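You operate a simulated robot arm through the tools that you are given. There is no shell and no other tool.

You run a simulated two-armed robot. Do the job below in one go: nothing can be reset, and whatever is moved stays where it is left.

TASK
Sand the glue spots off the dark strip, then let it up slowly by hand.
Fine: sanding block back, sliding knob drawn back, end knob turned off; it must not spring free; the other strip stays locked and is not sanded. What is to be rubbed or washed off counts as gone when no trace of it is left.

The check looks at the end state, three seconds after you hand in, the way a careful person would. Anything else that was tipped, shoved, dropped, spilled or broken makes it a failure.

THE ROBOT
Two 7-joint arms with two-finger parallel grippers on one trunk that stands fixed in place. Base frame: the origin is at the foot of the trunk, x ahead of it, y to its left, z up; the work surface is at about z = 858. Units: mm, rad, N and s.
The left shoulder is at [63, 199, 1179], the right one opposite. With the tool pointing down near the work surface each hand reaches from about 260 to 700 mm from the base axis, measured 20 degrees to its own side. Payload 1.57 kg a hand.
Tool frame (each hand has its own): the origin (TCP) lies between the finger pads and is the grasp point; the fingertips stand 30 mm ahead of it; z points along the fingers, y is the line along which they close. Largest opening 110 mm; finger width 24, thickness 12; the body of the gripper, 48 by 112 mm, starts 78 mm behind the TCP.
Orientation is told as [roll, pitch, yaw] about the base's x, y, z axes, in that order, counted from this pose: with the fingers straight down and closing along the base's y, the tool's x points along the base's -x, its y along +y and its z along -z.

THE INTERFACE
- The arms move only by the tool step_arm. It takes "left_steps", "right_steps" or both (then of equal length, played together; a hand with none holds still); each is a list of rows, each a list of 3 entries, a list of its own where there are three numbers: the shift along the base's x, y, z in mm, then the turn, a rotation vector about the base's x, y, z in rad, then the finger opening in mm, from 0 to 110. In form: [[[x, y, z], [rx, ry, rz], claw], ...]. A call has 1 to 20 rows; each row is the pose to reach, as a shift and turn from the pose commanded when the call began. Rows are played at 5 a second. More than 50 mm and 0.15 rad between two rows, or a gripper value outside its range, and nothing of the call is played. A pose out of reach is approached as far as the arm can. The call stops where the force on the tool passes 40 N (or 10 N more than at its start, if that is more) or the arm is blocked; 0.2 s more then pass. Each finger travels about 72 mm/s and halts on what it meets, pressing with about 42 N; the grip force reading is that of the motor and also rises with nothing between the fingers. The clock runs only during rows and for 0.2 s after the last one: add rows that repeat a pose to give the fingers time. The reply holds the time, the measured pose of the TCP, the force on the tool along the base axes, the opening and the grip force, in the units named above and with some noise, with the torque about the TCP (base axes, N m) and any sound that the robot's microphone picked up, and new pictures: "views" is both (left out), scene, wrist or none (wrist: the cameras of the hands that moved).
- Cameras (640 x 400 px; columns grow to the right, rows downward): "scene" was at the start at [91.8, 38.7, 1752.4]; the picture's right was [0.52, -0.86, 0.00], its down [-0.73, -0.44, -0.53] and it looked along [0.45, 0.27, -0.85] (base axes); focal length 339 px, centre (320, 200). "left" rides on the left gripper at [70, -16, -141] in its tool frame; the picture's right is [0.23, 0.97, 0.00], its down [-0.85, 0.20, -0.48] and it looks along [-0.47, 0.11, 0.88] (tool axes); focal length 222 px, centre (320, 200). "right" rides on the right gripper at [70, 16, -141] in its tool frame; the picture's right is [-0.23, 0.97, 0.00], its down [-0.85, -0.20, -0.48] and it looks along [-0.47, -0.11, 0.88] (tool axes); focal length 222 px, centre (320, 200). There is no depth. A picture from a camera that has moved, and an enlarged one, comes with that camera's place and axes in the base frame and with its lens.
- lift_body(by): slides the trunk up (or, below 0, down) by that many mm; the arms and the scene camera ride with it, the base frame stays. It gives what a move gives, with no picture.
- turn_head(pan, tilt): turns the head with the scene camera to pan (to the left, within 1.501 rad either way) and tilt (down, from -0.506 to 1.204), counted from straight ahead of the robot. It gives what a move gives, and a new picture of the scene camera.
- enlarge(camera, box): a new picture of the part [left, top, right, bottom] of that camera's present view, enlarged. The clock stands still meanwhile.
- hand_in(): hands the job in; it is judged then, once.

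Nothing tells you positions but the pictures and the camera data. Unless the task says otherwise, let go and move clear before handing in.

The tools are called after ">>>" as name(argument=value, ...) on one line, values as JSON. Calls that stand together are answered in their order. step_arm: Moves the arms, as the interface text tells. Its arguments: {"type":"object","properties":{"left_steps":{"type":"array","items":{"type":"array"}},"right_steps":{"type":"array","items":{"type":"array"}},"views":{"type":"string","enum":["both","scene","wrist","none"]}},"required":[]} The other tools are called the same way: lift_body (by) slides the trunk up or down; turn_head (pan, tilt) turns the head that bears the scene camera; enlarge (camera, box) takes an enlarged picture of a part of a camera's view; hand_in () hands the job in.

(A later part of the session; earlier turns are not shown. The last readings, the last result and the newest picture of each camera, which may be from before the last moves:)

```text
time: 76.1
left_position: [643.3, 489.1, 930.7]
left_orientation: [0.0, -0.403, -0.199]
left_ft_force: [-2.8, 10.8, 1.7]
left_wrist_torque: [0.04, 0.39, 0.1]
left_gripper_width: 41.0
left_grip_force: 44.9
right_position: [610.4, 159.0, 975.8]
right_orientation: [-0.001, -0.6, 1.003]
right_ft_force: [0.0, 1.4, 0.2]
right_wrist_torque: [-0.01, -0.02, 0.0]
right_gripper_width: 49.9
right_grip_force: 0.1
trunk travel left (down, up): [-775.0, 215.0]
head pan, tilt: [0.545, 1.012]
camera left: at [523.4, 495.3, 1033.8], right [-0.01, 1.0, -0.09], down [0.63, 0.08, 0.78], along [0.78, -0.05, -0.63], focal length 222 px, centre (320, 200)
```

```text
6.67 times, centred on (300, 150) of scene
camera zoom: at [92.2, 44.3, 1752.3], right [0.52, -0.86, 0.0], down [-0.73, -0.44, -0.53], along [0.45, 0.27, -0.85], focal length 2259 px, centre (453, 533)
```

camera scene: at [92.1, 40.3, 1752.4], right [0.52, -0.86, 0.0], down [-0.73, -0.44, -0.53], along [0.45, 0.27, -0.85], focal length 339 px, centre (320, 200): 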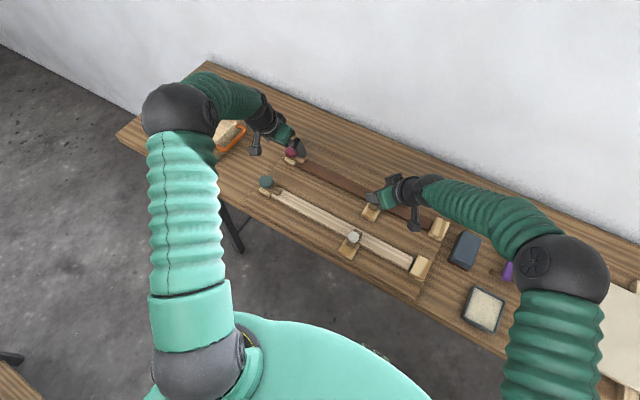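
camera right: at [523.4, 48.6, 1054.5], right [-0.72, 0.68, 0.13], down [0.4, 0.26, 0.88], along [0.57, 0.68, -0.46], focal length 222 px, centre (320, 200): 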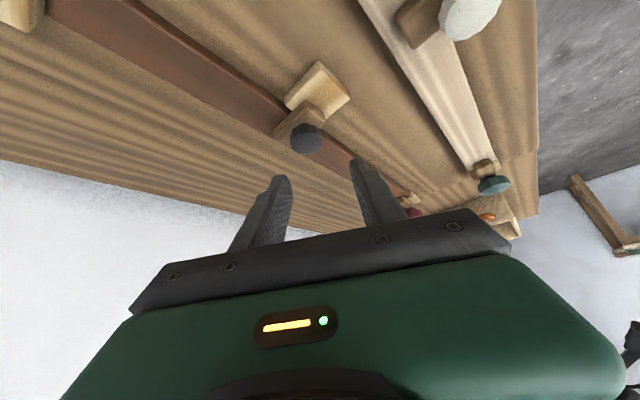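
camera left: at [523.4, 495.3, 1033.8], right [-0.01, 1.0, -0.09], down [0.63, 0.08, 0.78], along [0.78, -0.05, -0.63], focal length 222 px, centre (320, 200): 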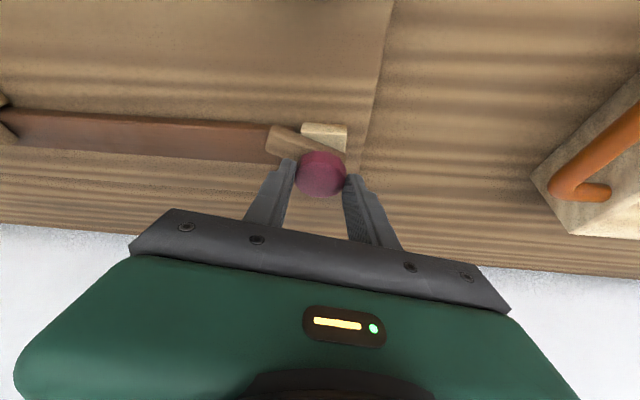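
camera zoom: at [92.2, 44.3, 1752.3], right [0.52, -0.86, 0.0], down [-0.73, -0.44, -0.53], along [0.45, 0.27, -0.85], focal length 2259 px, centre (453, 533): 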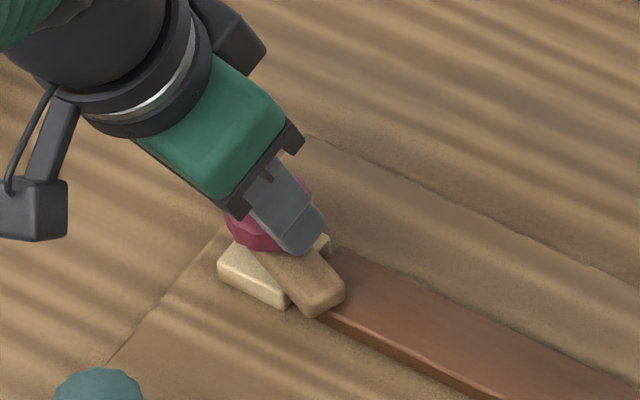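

Clockwise is the off direction: the bar turned about 0.4 rad toward the robot with the grip. I'll release, rewind the hand, regrip and continue turning.

>>> step_arm(left_steps=[[[0, 0, 0], [0, 0, 0], 50], [[0, 0, 0], [0, 0, 0], 62], [[0, 0, 0], [0, 0, 0], 62], [[0, -1, 0], [0, 0, 0.13], 62], [[0.2, -2, 0], [0, 0, 0.26], 62], [[0.5, -3, 0], [0, 0, 0.4], 62], [[0.8, -4.2, 0], [0, 0, 0.53], 62], [[1, -5.3, 0], [0, 0, 0.67], 62], [[1.2, -6.3, 0], [0, 0, 0.8], 62], [[1.2, -6.3, 0], [0, 0, 0.8], 62]], views="wrist")

>>> enlarge(camera="left", box=[230, 100, 410, 210])

```text
time: 78.3
left_position: [645.0, 479.8, 932.1]
left_orientation: [0.001, -0.404, 0.601]
left_ft_force: [-0.3, 0.5, 0.4]
left_wrist_torque: [0.04, 0.0, -0.02]
left_gripper_width: 61.9
left_grip_force: 0.1
right_position: [611.3, 155.9, 976.3]
right_orientation: [0.001, -0.603, 1.003]
right_ft_force: [0.3, 0.2, -0.2]
right_wrist_torque: [-0.01, -0.01, 0.05]
right_gripper_width: 50.0
right_grip_force: 0.0
trunk travel left (down, up): [-775.0, 215.0]
head pan, tilt: [0.545, 1.012]
camera left: at [556.0, 397.4, 1034.4], right [-0.72, 0.68, -0.09], down [0.38, 0.5, 0.78], along [0.58, 0.53, -0.63], focal length 222 px, centre (320, 200)
```

left: 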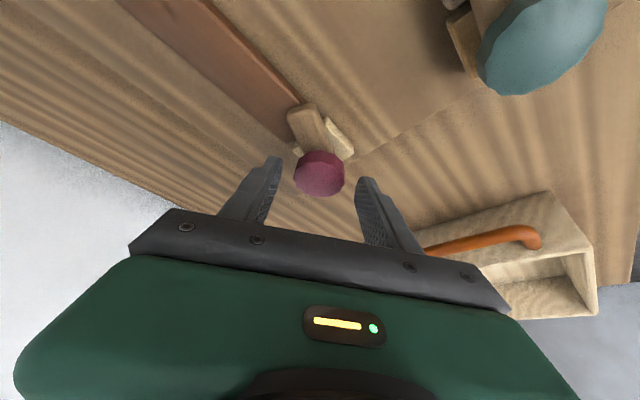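

```text
3.56 times, centred on (320, 155) of left
camera zoom: at [556.0, 397.4, 1034.4], right [-0.72, 0.68, -0.09], down [0.38, 0.5, 0.78], along [0.58, 0.53, -0.63], focal length 790 px, centre (320, 360)
```

zoom: 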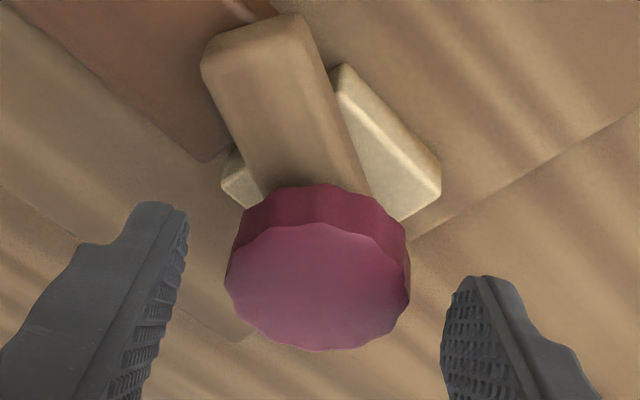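

The bar stayed put and the knob is centred. I'll close again and turn clockwise by 0.8 rad.

>>> step_arm(left_steps=[[[0, 0, 0], [0, 0, 0], 50], [[0, 0, 0], [0, 0, 0], 38], [[0, 0, 0], [0, 0, 0], 30], [[0, 0, 0], [0, 0, 0], 30]], views="none")

>>> step_arm(left_steps=[[[-0.1, 0.9, 0], [0, 0, -0.1], 30], [[-0.3, 1.8, 0], [0, 0, -0.2], 30], [[-0.4, 2.6, 0], [0, 0, -0.3], 30], [[-0.6, 3.4, 0], [0, 0, -0.4], 30], [[-0.8, 4.2, 0], [0, 0, -0.5], 30], [[-0.9, 5, 0], [0, 0, -0.6], 30], [[-1, 5.7, 0], [0, 0, -0.7], 30], [[-1.2, 6.3, 0], [0, 0, -0.8], 30], [[-1.2, 6.3, 0], [0, 0, -0.8], 30]], views="wrist")

>>> enlarge(camera="left", box=[230, 100, 410, 210])

>>> enlarge(camera="scene", box=[260, 120, 340, 180])

```text
time: 79.3
left_position: [645.6, 478.7, 932.3]
left_orientation: [0.0, -0.402, 0.603]
left_ft_force: [0.8, -1.7, -1.6]
left_wrist_torque: [-0.05, -0.3, -0.01]
left_gripper_width: 41.2
left_grip_force: 45.4
right_position: [610.9, 156.0, 974.7]
right_orientation: [0.0, -0.603, 1.001]
right_ft_force: [-0.2, -1.1, -0.5]
right_wrist_torque: [0.02, 0.03, -0.01]
right_gripper_width: 49.8
right_grip_force: 0.0
trunk travel left (down, up): [-775.0, 215.0]
head pan, tilt: [0.545, 1.012]
```

```text
time: 81.3
left_position: [643.6, 489.1, 931.5]
left_orientation: [0.001, -0.404, -0.198]
left_ft_force: [-4.2, 7.6, -1.9]
left_wrist_torque: [0.41, 0.5, 0.09]
left_gripper_width: 41.2
left_grip_force: 45.0
right_position: [611.0, 158.0, 975.4]
right_orientation: [0.0, -0.601, 1.001]
right_ft_force: [0.1, 0.3, 0.7]
right_wrist_torque: [0.0, 0.02, 0.02]
right_gripper_width: 49.9
right_grip_force: 0.0
trunk travel left (down, up): [-775.0, 215.0]
head pan, tilt: [0.545, 1.012]
camera left: at [523.3, 495.2, 1034.0], right [-0.01, 1.0, -0.09], down [0.63, 0.08, 0.78], along [0.78, -0.05, -0.63], focal length 222 px, centre (320, 200)
```

left: 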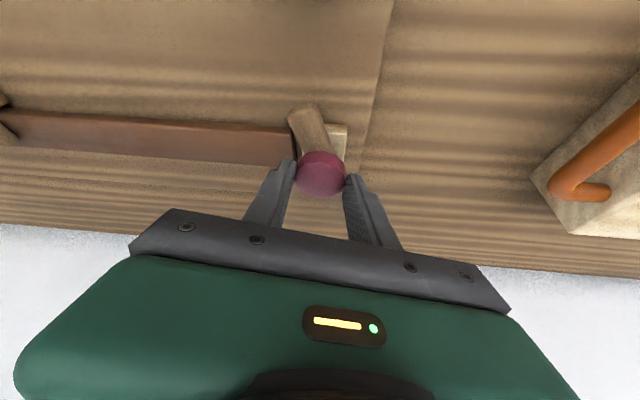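

```text
3.56 times, centred on (320, 155) of left
camera zoom: at [523.3, 495.2, 1034.0], right [-0.01, 1.0, -0.09], down [0.63, 0.08, 0.78], along [0.78, -0.05, -0.63], focal length 790 px, centre (320, 360)
```

zoom: 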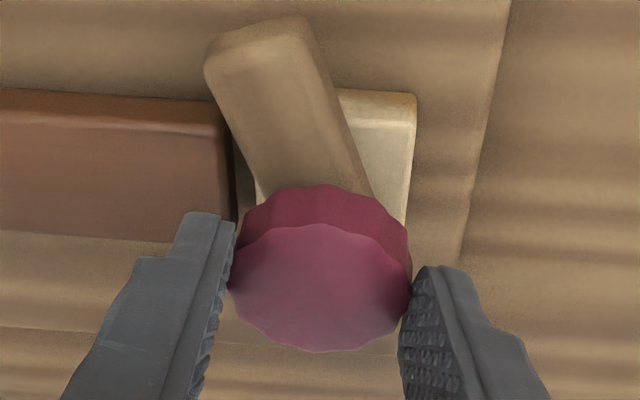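

```text
6.67 times, centred on (300, 150) of scene
camera zoom: at [92.7, 43.6, 1752.3], right [0.52, -0.86, 0.0], down [-0.73, -0.44, -0.53], along [0.45, 0.27, -0.85], focal length 2259 px, centre (453, 533)
```

zoom: 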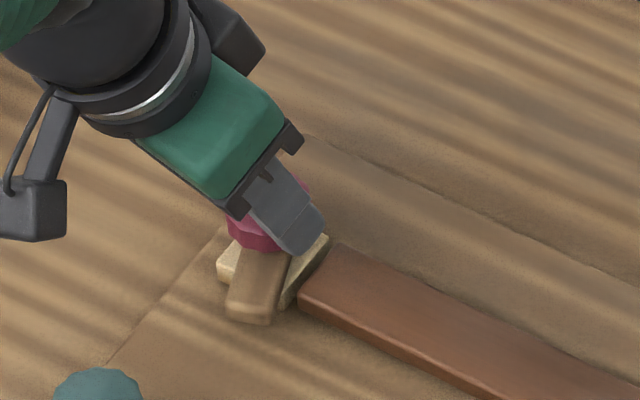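

The bar is now about 70° round and off the strip end. One more regrip and a 0.5 rad turn will put it fully off.

>>> step_arm(left_steps=[[[0, 0, 0], [0, 0, 0], 50], [[0, 0, 0], [0, 0, 0], 58], [[0, 0, 0], [0, 0, 0], 58], [[0, -0.9, 0], [0, 0, 0.13], 58], [[0, -1.8, 0], [0, 0, 0.26], 58], [[0.1, -2.8, 0], [0, 0, 0.4], 58], [[0.2, -3.5, 0], [0, 0, 0.5], 58], [[0.2, -3.5, 0], [0, 0, 0.5], 45], [[0.2, -3.5, 0], [0, 0, 0.5], 35], [[0.2, -3.5, 0], [0, 0, 0.5], 30], [[0.2, -3.5, 0], [0, 0, 0.5], 30]], views="none")

>>> step_arm(left_steps=[[[0, 0.9, 0], [0, 0, -0.12], 30], [[-0.1, 1.8, 0], [0, 0, -0.25], 30], [[-0.1, 2.6, 0], [0, 0, -0.37], 30], [[-0.2, 3.5, 0], [0, 0, -0.5], 30], [[-0.2, 3.5, 0], [0, 0, -0.5], 30]], views="wrist")

>>> enlarge(camera="left", box=[230, 100, 410, 210])

>>> enlarge(camera="scene", box=[260, 120, 340, 180])

```text
time: 83.7
left_position: [644.8, 481.8, 932.2]
left_orientation: [-0.002, -0.4, 0.303]
left_ft_force: [0.4, -0.5, -0.1]
left_wrist_torque: [-0.27, -0.43, 0.02]
left_gripper_width: 40.8
left_grip_force: 45.3
right_position: [610.8, 156.2, 975.2]
right_orientation: [0.0, -0.602, 1.002]
right_ft_force: [-0.2, -0.6, 0.6]
right_wrist_torque: [-0.03, 0.04, 0.0]
right_gripper_width: 50.0
right_grip_force: 0.1
trunk travel left (down, up): [-775.0, 215.0]
head pan, tilt: [0.545, 1.012]
```

```text
time: 84.9
left_position: [643.0, 488.1, 932.5]
left_orientation: [0.001, -0.402, -0.2]
left_ft_force: [-2.0, 8.0, 0.8]
left_wrist_torque: [-0.08, -0.14, 0.77]
left_gripper_width: 41.8
left_grip_force: 45.4
right_position: [611.2, 157.1, 976.3]
right_orientation: [0.0, -0.603, 1.001]
right_ft_force: [0.1, -0.1, 0.3]
right_wrist_torque: [-0.01, 0.02, -0.03]
right_gripper_width: 49.9
right_grip_force: 0.0
trunk travel left (down, up): [-775.0, 215.0]
head pan, tilt: [0.545, 1.012]
camera left: at [523.6, 495.1, 1034.4], right [-0.01, 1.0, -0.09], down [0.63, 0.08, 0.78], along [0.78, -0.05, -0.62], focal length 222 px, centre (320, 200)
```

left: 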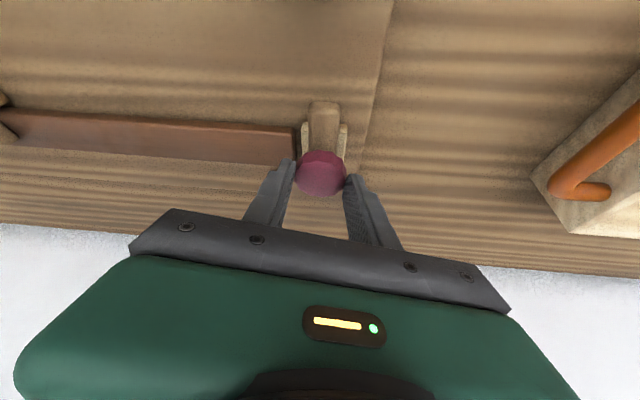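

```text
3.56 times, centred on (320, 155) of left
camera zoom: at [523.6, 495.1, 1034.4], right [-0.01, 1.0, -0.09], down [0.63, 0.08, 0.78], along [0.78, -0.05, -0.62], focal length 790 px, centre (320, 360)
```

zoom: 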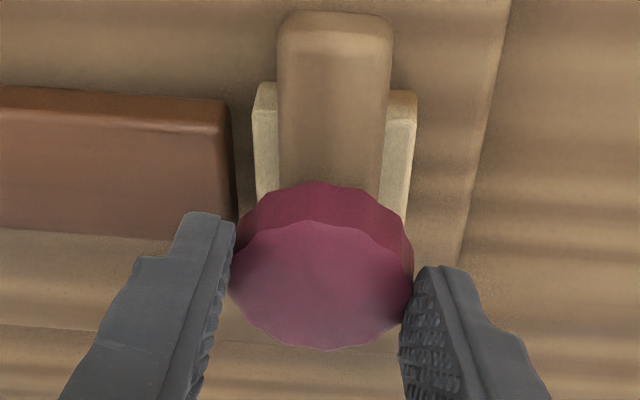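

```text
6.67 times, centred on (300, 150) of scene
camera zoom: at [92.5, 42.8, 1752.3], right [0.52, -0.86, 0.0], down [-0.73, -0.44, -0.53], along [0.45, 0.27, -0.85], focal length 2259 px, centre (453, 533)
```

zoom: 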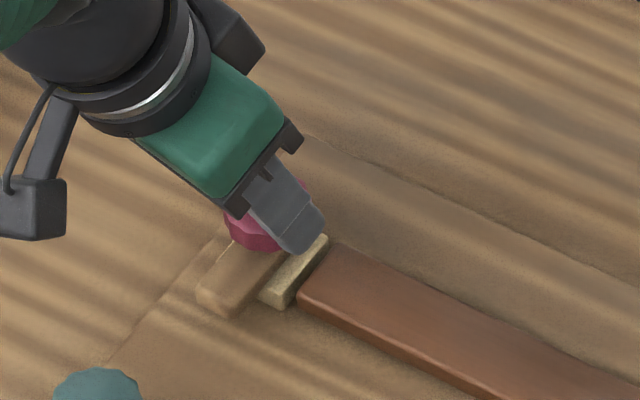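

The bar now points straight back at the robot, fully off the strip, and the strip is still held by the slider. I'll release the knob and move the left hand, fingers closed, above the strip near y≈370.

>>> step_arm(left_steps=[[[0, 0, 0], [0, 0, 0], 50], [[0, 0, 0], [0, 0, 0], 60], [[0, 0, 0], [0, 0, 0], 60], [[0, 0, 15], [0, 0, 0], 60], [[0, 0, 40], [0, 0, 0], 60], [[0, 0, 50], [0, 0, 0], 60]], views="none")

>>> step_arm(left_steps=[[[0, -25, 0], [0, 0, 0.05], 40], [[0, -55, 0], [0, 0, 0.1], 20], [[0, -85, 0], [0, 0, 0.15], 0], [[0, -118, 0], [0, 0, 0.2], 0], [[0, -118, 0], [0, 0, 0.2], 0]], views="both")

>>> enlarge(camera="left", box=[280, 60, 480, 200])

>>> enlarge(camera="scene", box=[260, 120, 400, 220])

```text
time: 86.3
left_position: [643.3, 484.7, 981.6]
left_orientation: [-0.001, -0.4, -0.2]
left_ft_force: [0.4, -0.3, 0.6]
left_wrist_torque: [-0.02, -0.02, 0.02]
left_gripper_width: 59.8
left_grip_force: 0.0
right_position: [609.7, 155.3, 976.0]
right_orientation: [0.0, -0.603, 1.0]
right_ft_force: [-0.4, 0.0, 0.9]
right_wrist_torque: [0.0, -0.01, 0.02]
right_gripper_width: 50.2
right_grip_force: 0.1
trunk travel left (down, up): [-775.0, 215.0]
head pan, tilt: [0.545, 1.012]
```

```text
time: 87.5
left_position: [644.2, 368.4, 981.6]
left_orientation: [-0.001, -0.403, 0.003]
left_ft_force: [-1.3, 0.8, -0.2]
left_wrist_torque: [0.01, 0.0, 0.01]
left_gripper_width: 0.3
left_grip_force: 21.5
right_position: [611.5, 156.9, 975.6]
right_orientation: [0.0, -0.603, 1.004]
right_ft_force: [-0.7, 0.3, -0.5]
right_wrist_torque: [0.02, -0.03, 0.0]
right_gripper_width: 50.0
right_grip_force: 0.2
trunk travel left (down, up): [-775.0, 215.0]
head pan, tilt: [0.545, 1.012]
camera scene: at [92.9, 38.6, 1752.4], right [0.52, -0.86, 0.0], down [-0.73, -0.44, -0.53], along [0.45, 0.27, -0.85], focal length 339 px, centre (320, 200)
camera left: at [524.3, 350.9, 1084.2], right [-0.21, 0.97, -0.09], down [0.6, 0.2, 0.78], along [0.77, 0.11, -0.63], focal length 222 px, centre (320, 200)
```

scene: 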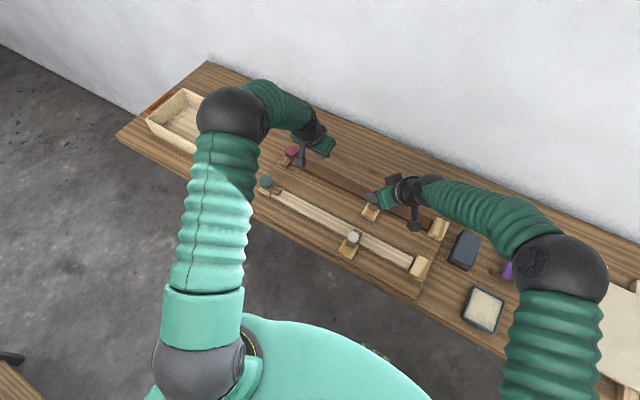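
left: 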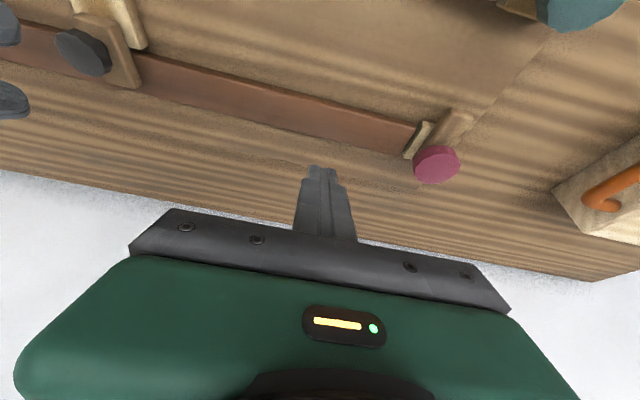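

```text
2.86 times, centred on (380, 130) of left
camera zoom: at [524.3, 350.9, 1084.2], right [-0.21, 0.97, -0.09], down [0.6, 0.2, 0.78], along [0.77, 0.11, -0.63], focal length 635 px, centre (149, 400)
```

zoom: 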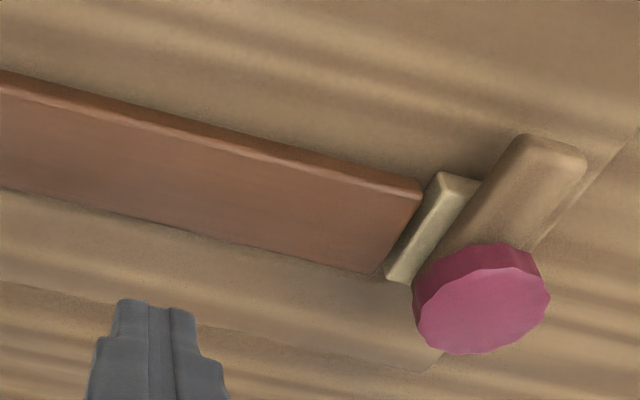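

```text
4.00 times, centred on (330, 170) of scene
camera zoom: at [92.9, 38.6, 1752.4], right [0.52, -0.86, 0.0], down [-0.73, -0.44, -0.53], along [0.45, 0.27, -0.85], focal length 1355 px, centre (280, 320)
```

zoom: 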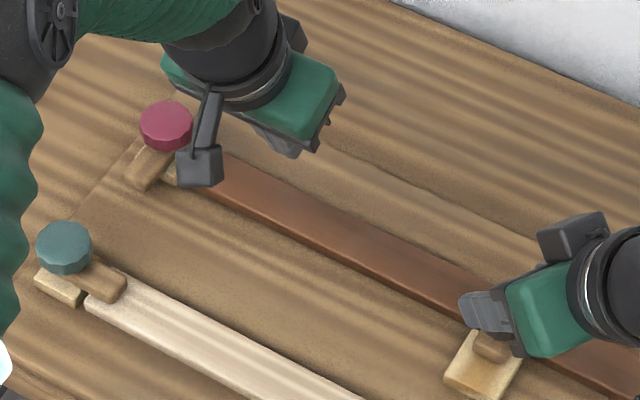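

The strip is still down and the end knob is off. I'll lower the closed left fingertips onto the strip at about (644, 368) and press lightly to hold it.

>>> step_arm(left_steps=[[[0, 0, -25], [0, 0, 0], 0], [[0, 0, -45], [0, 0, 0], 0], [[0, 0, -55], [0, 0, 0], 0], [[0, 0, -55], [0, 0, 0], 0]], views="none")

>>> step_arm(left_steps=[[[0, 0, -2], [0, 0, 0], 0], [[0, 0, -4], [0, 0, 0], 0], [[0, 0, -4], [0, 0, 0], 0]], views="none")

```text
time: 88.5
left_position: [643.7, 369.0, 926.9]
left_orientation: [-0.001, -0.403, 0.002]
left_ft_force: [0.0, -0.9, -0.2]
left_wrist_torque: [0.03, -0.02, 0.0]
left_gripper_width: 0.0
left_grip_force: 21.2
right_position: [610.6, 155.7, 976.5]
right_orientation: [0.0, -0.602, 1.001]
right_ft_force: [0.0, -0.2, -0.8]
right_wrist_torque: [-0.02, 0.0, 0.01]
right_gripper_width: 50.0
right_grip_force: 0.0
trunk travel left (down, up): [-775.0, 215.0]
head pan, tilt: [0.545, 1.012]
```

```text
time: 89.3
left_position: [643.1, 367.5, 923.6]
left_orientation: [0.0, -0.4, 0.001]
left_ft_force: [-0.2, 0.5, 0.1]
left_wrist_torque: [0.01, -0.01, 0.01]
left_gripper_width: 0.1
left_grip_force: 21.0
right_position: [610.6, 156.2, 975.8]
right_orientation: [0.001, -0.601, 1.001]
right_ft_force: [0.6, -0.1, 0.7]
right_wrist_torque: [0.03, 0.01, -0.01]
right_gripper_width: 50.3
right_grip_force: 0.0
trunk travel left (down, up): [-775.0, 215.0]
head pan, tilt: [0.545, 1.012]
```

>>> step_arm(left_steps=[[[0, 0, -1], [0, 0, 0], 0], [[0, 0, -2], [0, 0, 0], 0], [[0, 0, -3], [0, 0, 0], 0], [[0, 0, -3], [0, 0, 0], 0]], views="none")

```text
time: 90.3
left_position: [643.9, 368.6, 921.0]
left_orientation: [0.001, -0.402, 0.002]
left_ft_force: [0.3, 0.5, 0.5]
left_wrist_torque: [0.0, 0.01, -0.01]
left_gripper_width: 0.0
left_grip_force: 21.4
right_position: [610.2, 154.9, 975.5]
right_orientation: [0.001, -0.603, 1.002]
right_ft_force: [-0.3, 0.5, -0.6]
right_wrist_torque: [0.0, 0.03, 0.0]
right_gripper_width: 50.0
right_grip_force: 0.0
trunk travel left (down, up): [-775.0, 215.0]
head pan, tilt: [0.545, 1.012]
```

>>> step_arm(left_steps=[[[0, 0, -1], [0, 0, 0], 0], [[0, 0, -2], [0, 0, 0], 0], [[0, 0, -2], [0, 0, 0], 0]], views="none")

```text
time: 91.1
left_position: [642.4, 369.4, 918.4]
left_orientation: [0.001, -0.401, 0.001]
left_ft_force: [0.1, 0.3, -0.3]
left_wrist_torque: [-0.02, -0.01, -0.01]
left_gripper_width: 0.0
left_grip_force: 21.6
right_position: [610.9, 156.5, 975.1]
right_orientation: [0.001, -0.602, 1.001]
right_ft_force: [0.2, 0.4, 0.4]
right_wrist_torque: [-0.01, 0.02, 0.01]
right_gripper_width: 50.2
right_grip_force: 0.1
trunk travel left (down, up): [-775.0, 215.0]
head pan, tilt: [0.545, 1.012]
```

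No contact yet, so I'll continue in small steps.

>>> step_arm(left_steps=[[[0, 0, -1], [0, 0, 0], 0], [[0, 0, -2], [0, 0, 0], 0], [[0, 0, -2], [0, 0, 0], 0]], views="wrist")

>>> enlarge(camera="left", box=[240, 100, 420, 220])

>>> enlarge(camera="scene", box=[280, 120, 380, 190])

```text
time: 91.9
left_position: [642.6, 368.1, 916.6]
left_orientation: [0.0, -0.402, 0.002]
left_ft_force: [-0.2, 0.5, 0.1]
left_wrist_torque: [0.02, 0.01, 0.02]
left_gripper_width: 0.2
left_grip_force: 21.2
right_position: [610.3, 156.8, 976.9]
right_orientation: [-0.001, -0.603, 1.001]
right_ft_force: [-0.3, 0.1, 0.2]
right_wrist_torque: [0.04, 0.05, 0.02]
right_gripper_width: 50.1
right_grip_force: 0.0
trunk travel left (down, up): [-775.0, 215.0]
head pan, tilt: [0.545, 1.012]
camera left: at [524.1, 350.9, 1018.9], right [-0.21, 0.97, -0.09], down [0.6, 0.2, 0.78], along [0.77, 0.11, -0.63], focal length 222 px, centre (320, 200)
```

left: 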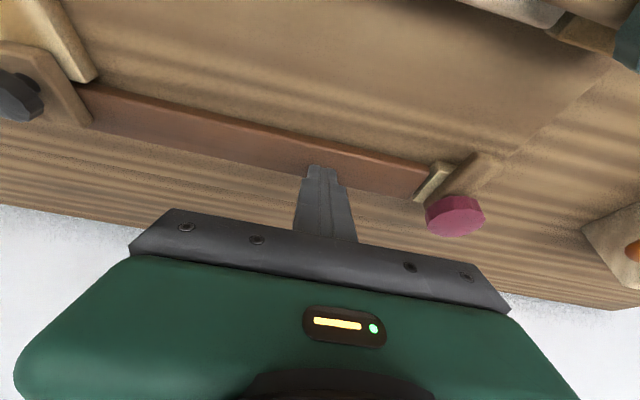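

```text
3.33 times, centred on (330, 160) of left
camera zoom: at [524.1, 350.9, 1018.9], right [-0.21, 0.97, -0.09], down [0.6, 0.2, 0.78], along [0.77, 0.11, -0.63], focal length 740 px, centre (287, 333)
```

zoom: 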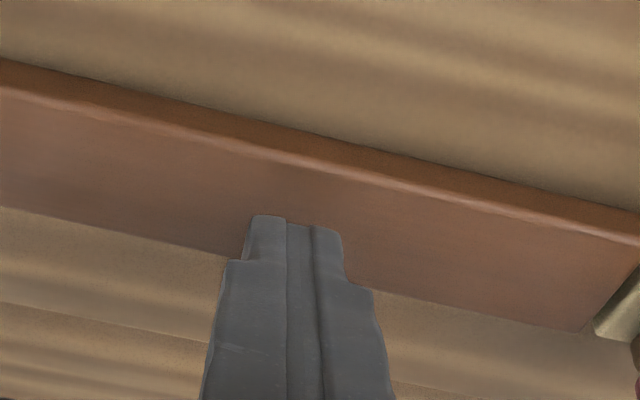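

```text
5.71 times, centred on (330, 155) of scene
camera zoom: at [93.2, 38.9, 1752.4], right [0.52, -0.86, 0.0], down [-0.73, -0.44, -0.53], along [0.45, 0.27, -0.85], focal length 1936 px, centre (263, 457)
```

zoom: 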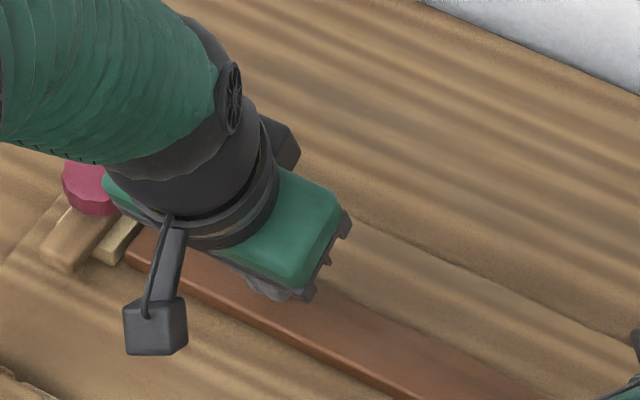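

>>> step_arm(left_steps=[[[0, 0, -1], [0, 0, 0], 0], [[0, 0, -2], [0, 0, 0], 0], [[0, 0, -2], [0, 0, 0], 0]], views="none")

```text
time: 92.7
left_position: [643.5, 367.8, 913.6]
left_orientation: [0.0, -0.403, 0.002]
left_ft_force: [-0.4, -0.7, -0.8]
left_wrist_torque: [0.03, -0.01, 0.0]
left_gripper_width: 0.2
left_grip_force: 21.4
right_position: [610.8, 156.6, 976.1]
right_orientation: [-0.001, -0.601, 1.001]
right_ft_force: [-0.9, -0.2, -0.2]
right_wrist_torque: [0.03, 0.0, -0.04]
right_gripper_width: 50.0
right_grip_force: 0.1
trunk travel left (down, up): [-775.0, 215.0]
head pan, tilt: [0.545, 1.012]
```

>>> step_arm(left_steps=[[[0, 0, -1], [0, 0, 0], 0], [[0, 0, -2], [0, 0, 0], 0], [[0, 0, -2], [0, 0, 0], 0]], views="none")

```text
time: 93.5
left_position: [643.2, 368.6, 912.2]
left_orientation: [-0.001, -0.404, 0.001]
left_ft_force: [-0.7, -0.4, 0.0]
left_wrist_torque: [0.02, 0.02, 0.01]
left_gripper_width: 0.3
left_grip_force: 21.4
right_position: [611.5, 156.9, 975.8]
right_orientation: [-0.001, -0.604, 1.002]
right_ft_force: [-0.6, -1.0, -0.5]
right_wrist_torque: [-0.02, -0.01, 0.03]
right_gripper_width: 50.3
right_grip_force: 0.1
trunk travel left (down, up): [-775.0, 215.0]
head pan, tilt: [0.545, 1.012]
```

>>> step_arm(left_steps=[[[0, 0, -1], [0, 0, 0], 0], [[0, 0, -2], [0, 0, 0], 0], [[0, 0, -2], [0, 0, 0], 0]], views="wrist")

>>> enlarge(camera="left", box=[270, 120, 380, 200])

>>> enlarge(camera="right", box=[280, 80, 480, 220])

```text
time: 94.3
left_position: [643.6, 368.3, 909.9]
left_orientation: [0.0, -0.402, 0.002]
left_ft_force: [0.0, 0.0, 0.1]
left_wrist_torque: [-0.03, 0.02, 0.02]
left_gripper_width: 0.0
left_grip_force: 21.1
right_position: [610.7, 156.1, 975.3]
right_orientation: [0.001, -0.602, 1.002]
right_ft_force: [-0.4, -0.4, 0.0]
right_wrist_torque: [-0.02, 0.02, -0.01]
right_gripper_width: 50.4
right_grip_force: 0.0
trunk travel left (down, up): [-775.0, 215.0]
head pan, tilt: [0.545, 1.012]
camera left: at [524.3, 350.5, 1012.6], right [-0.21, 0.97, -0.09], down [0.6, 0.2, 0.78], along [0.77, 0.11, -0.63], focal length 222 px, centre (320, 200)
```

left: 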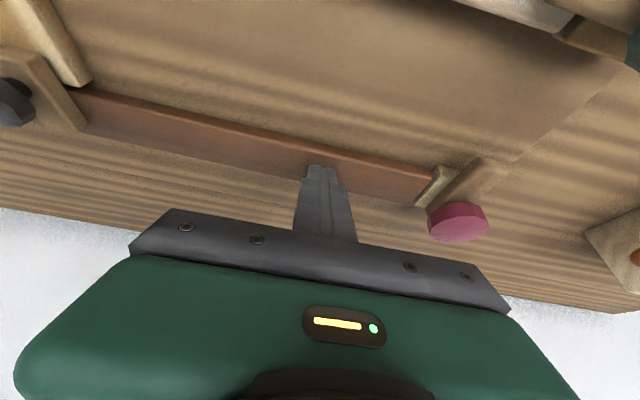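

```text
5.00 times, centred on (325, 160) of left
camera zoom: at [524.3, 350.5, 1012.6], right [-0.21, 0.97, -0.09], down [0.6, 0.2, 0.78], along [0.77, 0.11, -0.63], focal length 1111 px, centre (295, 400)
```

zoom: 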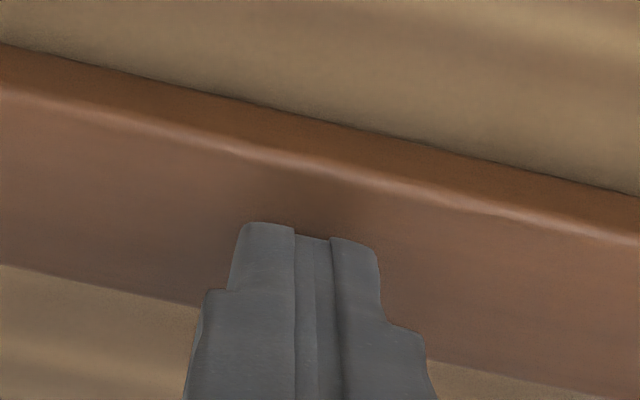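

```text
2.86 times, centred on (380, 150) of right
camera zoom: at [523.8, 48.1, 1054.3], right [-0.72, 0.68, 0.13], down [0.4, 0.26, 0.88], along [0.57, 0.68, -0.46], focal length 635 px, centre (149, 343)
```

zoom: 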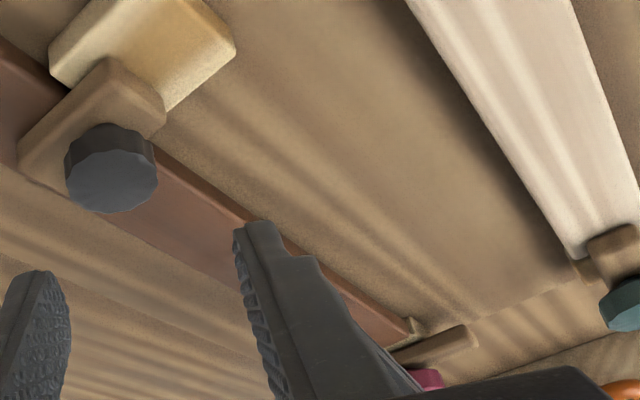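

A contact shadow is forming under the fingertips, so it's nearly touching.

>>> step_arm(left_steps=[[[0, 0, -1], [0, 0, 0], 0], [[0, 0, -2], [0, 0, 0], 0], [[0, 0, -2], [0, 0, 0], 0]], views="none")

```text
time: 95.1
left_position: [643.2, 368.1, 907.5]
left_orientation: [-0.001, -0.403, 0.002]
left_ft_force: [-0.3, 0.0, 0.0]
left_wrist_torque: [-0.01, 0.0, -0.02]
left_gripper_width: 0.1
left_grip_force: 20.7
right_position: [610.5, 156.4, 975.8]
right_orientation: [0.0, -0.602, 1.003]
right_ft_force: [0.3, -0.2, -0.1]
right_wrist_torque: [-0.02, 0.01, 0.0]
right_gripper_width: 50.0
right_grip_force: 0.0
trunk travel left (down, up): [-775.0, 215.0]
head pan, tilt: [0.545, 1.012]
```

>>> enlarge(camera="scene", box=[300, 140, 360, 180])

>>> enlarge(camera="left", box=[270, 120, 380, 200])

>>> enlarge(camera="left", box=[0, 0, 160, 120])

>>> enlarge(camera="right", box=[340, 120, 440, 200])

```text
10.00 times, centred on (330, 160) of scene
camera zoom: at [93.2, 38.9, 1752.4], right [0.52, -0.86, 0.0], down [-0.73, -0.44, -0.53], along [0.45, 0.27, -0.85], focal length 3388 px, centre (220, 600)
```

zoom: 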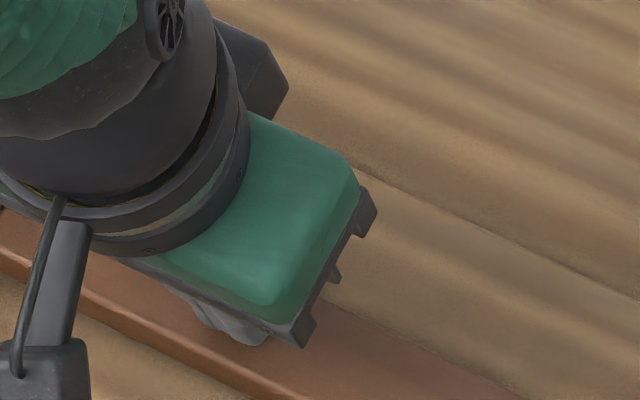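

```text
5.00 times, centred on (325, 160) of left
camera zoom: at [524.1, 350.4, 1010.8], right [-0.21, 0.97, -0.09], down [0.6, 0.2, 0.78], along [0.77, 0.11, -0.63], focal length 1111 px, centre (295, 400)
```

zoom: 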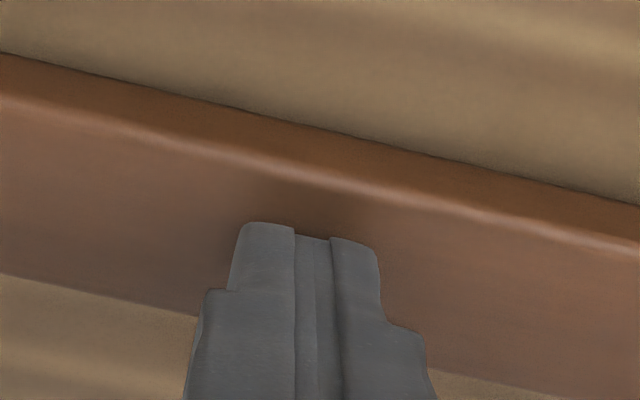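

```text
3.33 times, centred on (80, 60) of left
camera zoom: at [524.1, 350.4, 1010.8], right [-0.21, 0.97, -0.09], down [0.6, 0.2, 0.78], along [0.77, 0.11, -0.63], focal length 740 px, centre (1120, 667)
```

zoom: 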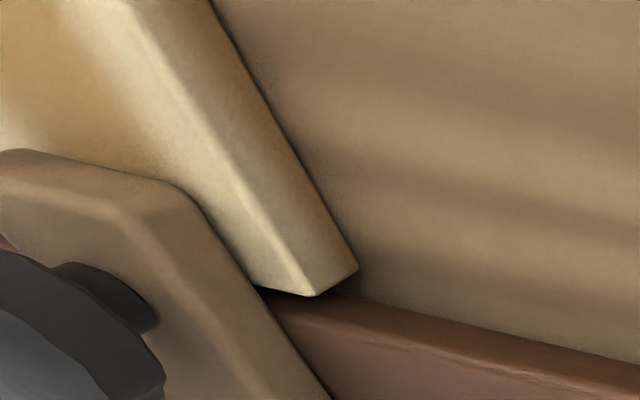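

```text
5.00 times, centred on (390, 160) of right
camera zoom: at [523.8, 48.1, 1054.3], right [-0.72, 0.68, 0.13], down [0.4, 0.26, 0.88], along [0.57, 0.68, -0.46], focal length 1111 px, centre (-30, 400)
```

zoom: 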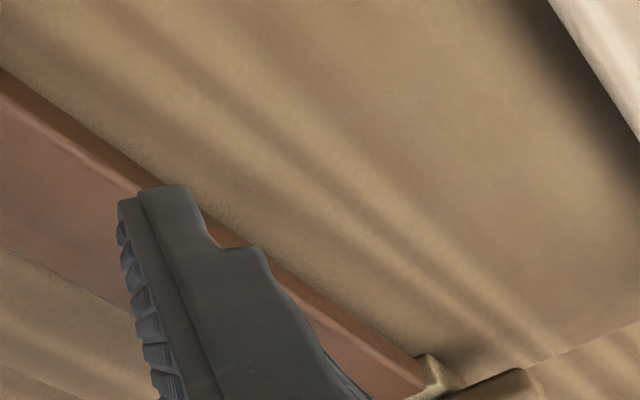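

The tip is still closing on the strip. I'll continue down in 1 mm steps and watch the force.

>>> step_arm(left_steps=[[[0, 0, -1], [0, 0, 0], 0], [[0, 0, -2], [0, 0, 0], 0], [[0, 0, -2], [0, 0, 0], 0]], views="none")

>>> step_arm(left_steps=[[[0, 0, -1], [0, 0, 0], 0], [[0, 0, -1], [0, 0, 0], 0]], views="none")

```text
time: 95.9
left_position: [643.0, 367.6, 906.8]
left_orientation: [0.0, -0.403, 0.001]
left_ft_force: [1.5, 0.6, 4.2]
left_wrist_torque: [0.02, -0.03, -0.05]
left_gripper_width: 0.0
left_grip_force: 21.9
right_position: [610.7, 157.2, 975.5]
right_orientation: [-0.001, -0.602, 1.002]
right_ft_force: [0.9, 0.3, -0.2]
right_wrist_torque: [-0.03, -0.01, 0.0]
right_gripper_width: 50.0
right_grip_force: 0.1
trunk travel left (down, up): [-775.0, 215.0]
head pan, tilt: [0.545, 1.012]
```

```text
time: 96.5
left_position: [643.9, 366.8, 906.9]
left_orientation: [-0.001, -0.403, 0.002]
left_ft_force: [1.7, 1.3, 2.4]
left_wrist_torque: [0.03, -0.06, -0.01]
left_gripper_width: 0.2
left_grip_force: 21.2
right_position: [609.6, 155.2, 975.8]
right_orientation: [0.0, -0.603, 1.001]
right_ft_force: [-0.7, 0.1, 1.0]
right_wrist_torque: [-0.01, -0.01, 0.02]
right_gripper_width: 50.2
right_grip_force: 0.0
trunk travel left (down, up): [-775.0, 215.0]
head pan, tilt: [0.545, 1.012]
```

Light contact at TCP z≈907, so the strip top is near z≈876 and its centre near x≈653. I'll shift a little further onto the strip's centreline and press more firmly.

>>> step_arm(left_steps=[[[0, 0, 4], [0, 0, 0], 0], [[8, 0, 4], [0, 0, 0], 0], [[8, 0, 0], [0, 0, 0], 0], [[8, 0, -1], [0, 0, 0], 0], [[8, 0, -1], [0, 0, 0], 0]], views="wrist")

>>> enlarge(camera="left", box=[270, 120, 380, 200])

```text
time: 97.7
left_position: [652.6, 367.5, 904.6]
left_orientation: [0.0, -0.402, 0.001]
left_ft_force: [1.1, 1.3, 4.9]
left_wrist_torque: [0.03, -0.07, 0.0]
left_gripper_width: 0.0
left_grip_force: 21.5
right_position: [608.8, 157.0, 975.3]
right_orientation: [-0.001, -0.602, 1.001]
right_ft_force: [0.2, -0.2, 0.5]
right_wrist_torque: [-0.01, -0.02, 0.03]
right_gripper_width: 50.3
right_grip_force: 0.0
trunk travel left (down, up): [-775.0, 215.0]
head pan, tilt: [0.545, 1.012]
camera left: at [532.1, 350.7, 1006.9], right [-0.21, 0.97, -0.09], down [0.6, 0.2, 0.78], along [0.77, 0.11, -0.62], focal length 222 px, centre (320, 200)
```

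left: 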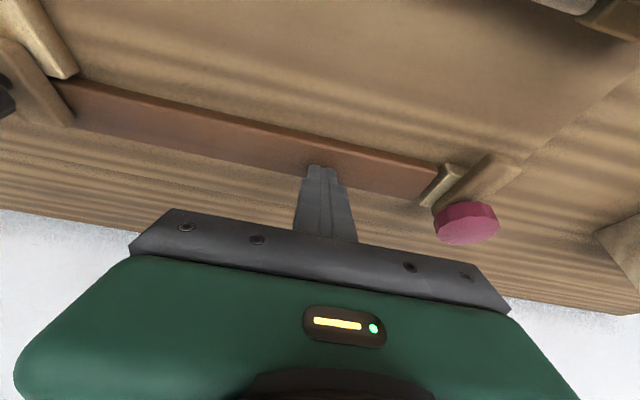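

```text
5.00 times, centred on (325, 160) of left
camera zoom: at [532.1, 350.7, 1006.9], right [-0.21, 0.97, -0.09], down [0.6, 0.2, 0.78], along [0.77, 0.11, -0.62], focal length 1111 px, centre (295, 400)
```

zoom: 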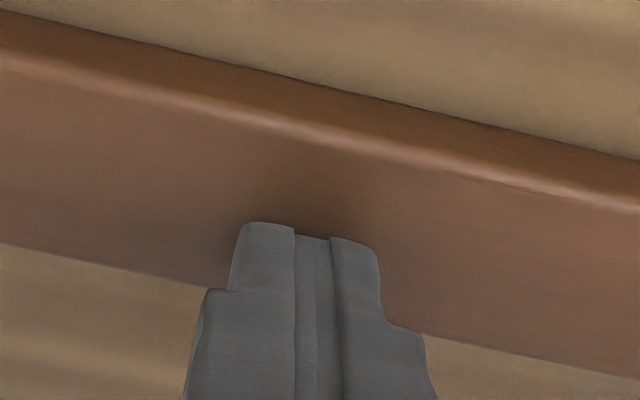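

The strip gives slightly under a few newtons, so the spring is soft here. I'll press down until it sits firmly.

>>> step_arm(left_steps=[[[0, 0, -1], [0, 0, 0], 0], [[0, 0, -2], [0, 0, 0], 0], [[0, 0, -2], [0, 0, 0], 0]], views="none")

>>> step_arm(left_steps=[[[0, 0, -1], [0, 0, 0], 0], [[0, 0, -2], [0, 0, 0], 0], [[0, 0, -2], [0, 0, 0], 0]], views="none")

```text
time: 98.5
left_position: [650.2, 368.4, 904.1]
left_orientation: [0.0, -0.404, 0.002]
left_ft_force: [0.1, 2.2, 11.7]
left_wrist_torque: [0.04, -0.03, -0.06]
left_gripper_width: 0.0
left_grip_force: 21.1
right_position: [609.5, 156.8, 977.2]
right_orientation: [0.0, -0.602, 1.001]
right_ft_force: [-0.3, 0.4, -0.2]
right_wrist_torque: [-0.03, 0.01, 0.0]
right_gripper_width: 49.8
right_grip_force: 0.1
trunk travel left (down, up): [-775.0, 215.0]
head pan, tilt: [0.545, 1.012]
```

```text
time: 99.3
left_position: [652.1, 367.1, 903.4]
left_orientation: [0.003, -0.408, 0.002]
left_ft_force: [3.7, 2.6, 23.7]
left_wrist_torque: [0.09, -0.11, -0.15]
left_gripper_width: 0.0
left_grip_force: 21.5
right_position: [608.7, 155.6, 976.6]
right_orientation: [-0.001, -0.603, 1.002]
right_ft_force: [-0.1, -0.1, -0.5]
right_wrist_torque: [0.0, 0.04, 0.03]
right_gripper_width: 50.0
right_grip_force: 0.0
trunk travel left (down, up): [-775.0, 215.0]
head pan, tilt: [0.545, 1.012]
```

The strip is firmly held with about 24 N. The right hand will now take the slider knob. I'll bring it to the knob, centred near (632, 172) with its head at z≈895–906.

>>> step_arm(right_steps=[[[8, 2, -10], [0, 0, 0], 50], [[15, 4, -25], [0, 0, 0], 50], [[15, 4, -36], [0, 0, 0], 50], [[15, 4, -36], [0, 0, 0], 50]], views="wrist")

>>> enlarge(camera="right", box=[240, 90, 420, 220])

```text
time: 100.3
left_position: [650.7, 368.1, 902.8]
left_orientation: [0.002, -0.408, 0.003]
left_ft_force: [7.0, 3.4, 28.1]
left_wrist_torque: [0.15, -0.23, 0.0]
left_gripper_width: 0.0
left_grip_force: 21.6
right_position: [622.9, 159.6, 941.9]
right_orientation: [-0.002, -0.604, 1.001]
right_ft_force: [0.2, -0.3, 0.1]
right_wrist_torque: [0.0, 0.0, 0.04]
right_gripper_width: 50.1
right_grip_force: 0.1
trunk travel left (down, up): [-775.0, 215.0]
head pan, tilt: [0.545, 1.012]
camera right: at [537.2, 51.3, 1019.5], right [-0.72, 0.68, 0.13], down [0.4, 0.26, 0.88], along [0.57, 0.68, -0.46], focal length 222 px, centre (320, 200)
```

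right: 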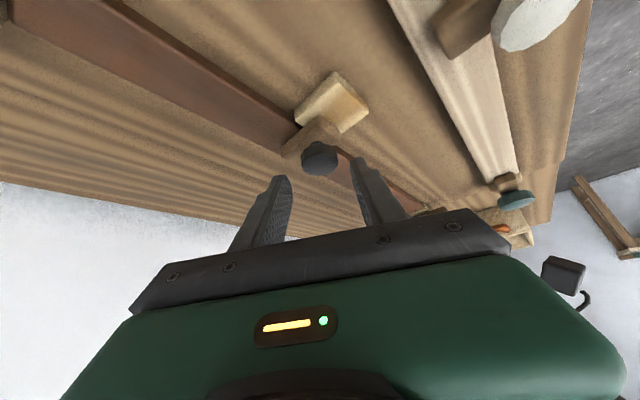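

```text
3.08 times, centred on (330, 155) of right
camera zoom: at [537.2, 51.3, 1019.5], right [-0.72, 0.68, 0.13], down [0.4, 0.26, 0.88], along [0.57, 0.68, -0.46], focal length 684 px, centre (289, 338)
```

zoom: 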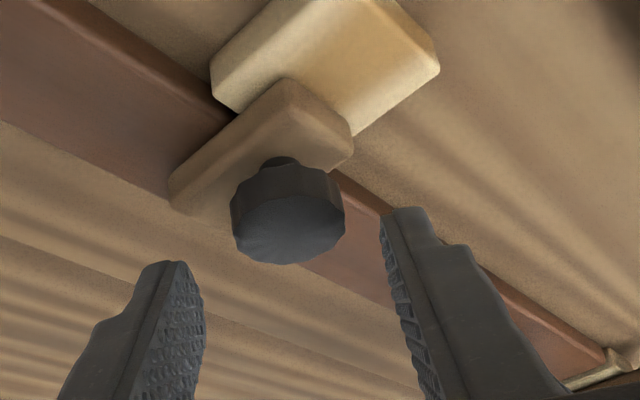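

The knob is nicely centred between the fingers. Lowering to grip height.

>>> step_arm(right_steps=[[[1, 1, -8], [0, 0, 0], 50], [[2, 1.8, -16], [0, 0, 0], 50], [[2, 1.8, -21], [0, 0, 0], 50], [[2, 1.8, -21], [0, 0, 0], 50]], views="wrist")

>>> enlarge(camera="right", box=[240, 90, 420, 220])

```text
time: 101.3
left_position: [651.0, 367.7, 905.0]
left_orientation: [0.002, -0.407, 0.003]
left_ft_force: [6.2, 4.7, 28.0]
left_wrist_torque: [0.13, -0.23, 0.06]
left_gripper_width: 0.0
left_grip_force: 21.1
right_position: [626.1, 160.8, 920.7]
right_orientation: [-0.003, -0.604, 1.003]
right_ft_force: [0.5, -0.3, 0.5]
right_wrist_torque: [0.0, 0.02, 0.0]
right_gripper_width: 49.9
right_grip_force: 0.1
trunk travel left (down, up): [-775.0, 215.0]
head pan, tilt: [0.545, 1.012]
camera right: at [538.5, 52.4, 998.6], right [-0.72, 0.68, 0.13], down [0.4, 0.26, 0.88], along [0.57, 0.68, -0.46], focal length 222 px, centre (320, 200)
```

right: 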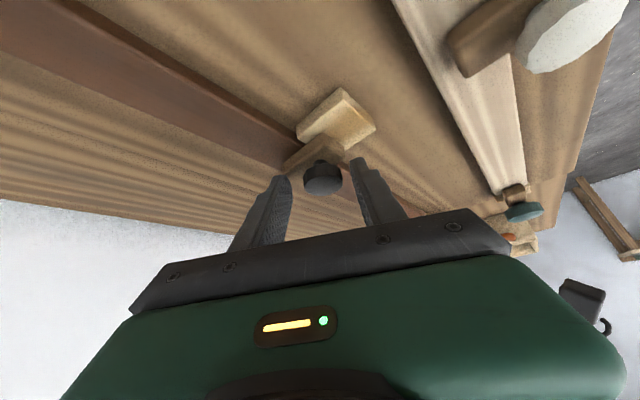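

```text
3.08 times, centred on (330, 155) of right
camera zoom: at [538.5, 52.4, 998.6], right [-0.72, 0.68, 0.13], down [0.4, 0.26, 0.88], along [0.57, 0.68, -0.46], focal length 684 px, centre (289, 338)
```

zoom: 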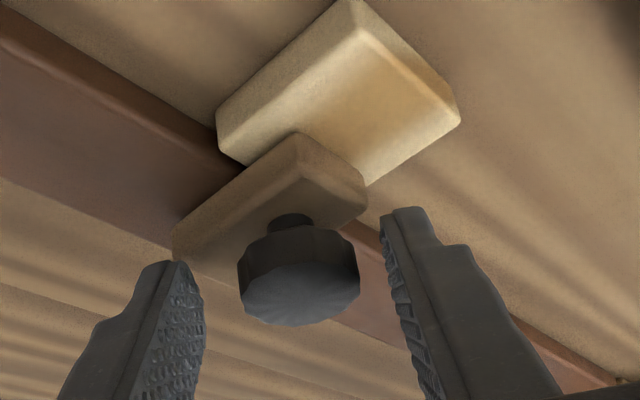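

The knob sits between the pads. Closing on it.

>>> step_arm(right_steps=[[[0, 0, 0], [0, 0, 0], 40], [[0, 0, 0], [0, 0, 0], 28], [[0, 0, 0], [0, 0, 0], 20], [[0, 0, 0], [0, 0, 0], 20]], views="wrist")

```text
time: 102.3
left_position: [651.6, 367.4, 902.8]
left_orientation: [0.002, -0.411, 0.002]
left_ft_force: [10.0, -0.2, 25.3]
left_wrist_torque: [0.02, -0.34, 0.11]
left_gripper_width: 0.0
left_grip_force: 21.6
right_position: [623.8, 161.8, 920.4]
right_orientation: [0.0, -0.603, 1.004]
right_ft_force: [-7.4, 5.9, 0.4]
right_wrist_torque: [-0.01, 0.31, 0.26]
right_gripper_width: 29.7
right_grip_force: 38.9
trunk travel left (down, up): [-775.0, 215.0]
head pan, tilt: [0.545, 1.012]
camera right: at [537.4, 53.6, 998.7], right [-0.72, 0.68, 0.13], down [0.4, 0.26, 0.88], along [0.57, 0.69, -0.46], focal length 222 px, centre (320, 200)
```

right: 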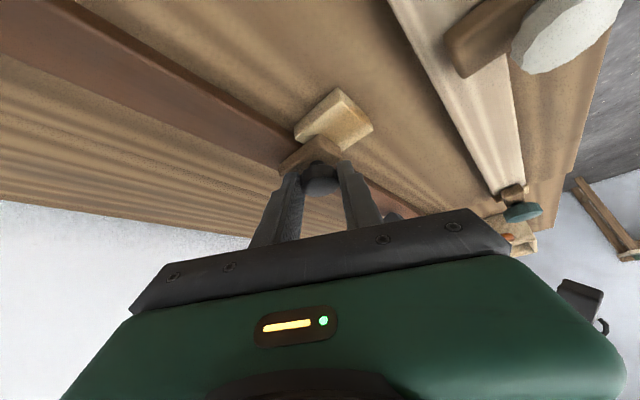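

The slider knob is gripped. I'll draw it back toward the robot slowly, 10 mm first, while the left hand holds the strip down.

>>> step_arm(right_steps=[[[-3, 0.3, 0], [0, 0, 0], 20], [[-6, 0.3, 0], [0, 0, 0], 20], [[-10, 0.3, 0], [0, 0, 0], 20], [[-10, 0.3, 0], [0, 0, 0], 20]], views="wrist")

>>> enlarge(camera="right", box=[240, 60, 420, 190])

```text
time: 103.3
left_position: [650.7, 367.2, 904.0]
left_orientation: [0.001, -0.405, 0.0]
left_ft_force: [4.9, -3.9, 33.9]
left_wrist_torque: [-0.13, -0.19, 0.01]
left_gripper_width: 0.0
left_grip_force: 21.5
right_position: [615.7, 160.6, 919.7]
right_orientation: [-0.001, -0.604, 1.001]
right_ft_force: [1.8, 11.6, -9.1]
right_wrist_torque: [0.54, -0.32, 0.16]
right_gripper_width: 29.5
right_grip_force: 38.9
trunk travel left (down, up): [-775.0, 215.0]
head pan, tilt: [0.545, 1.012]
camera right: at [528.3, 53.8, 998.7], right [-0.72, 0.68, 0.13], down [0.4, 0.26, 0.88], along [0.57, 0.68, -0.46], focal length 222 px, centre (320, 200)
```

right: 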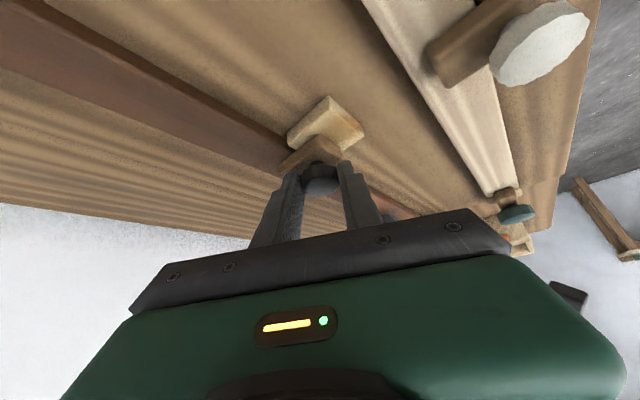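

```text
3.08 times, centred on (330, 125) of right
camera zoom: at [528.3, 53.8, 998.7], right [-0.72, 0.68, 0.13], down [0.4, 0.26, 0.88], along [0.57, 0.68, -0.46], focal length 684 px, centre (289, 431)
```

zoom: 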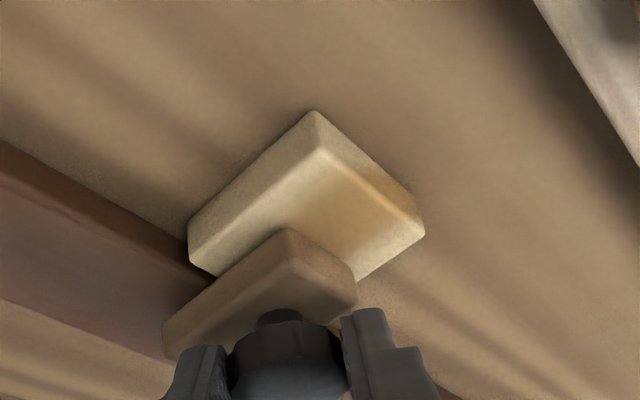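

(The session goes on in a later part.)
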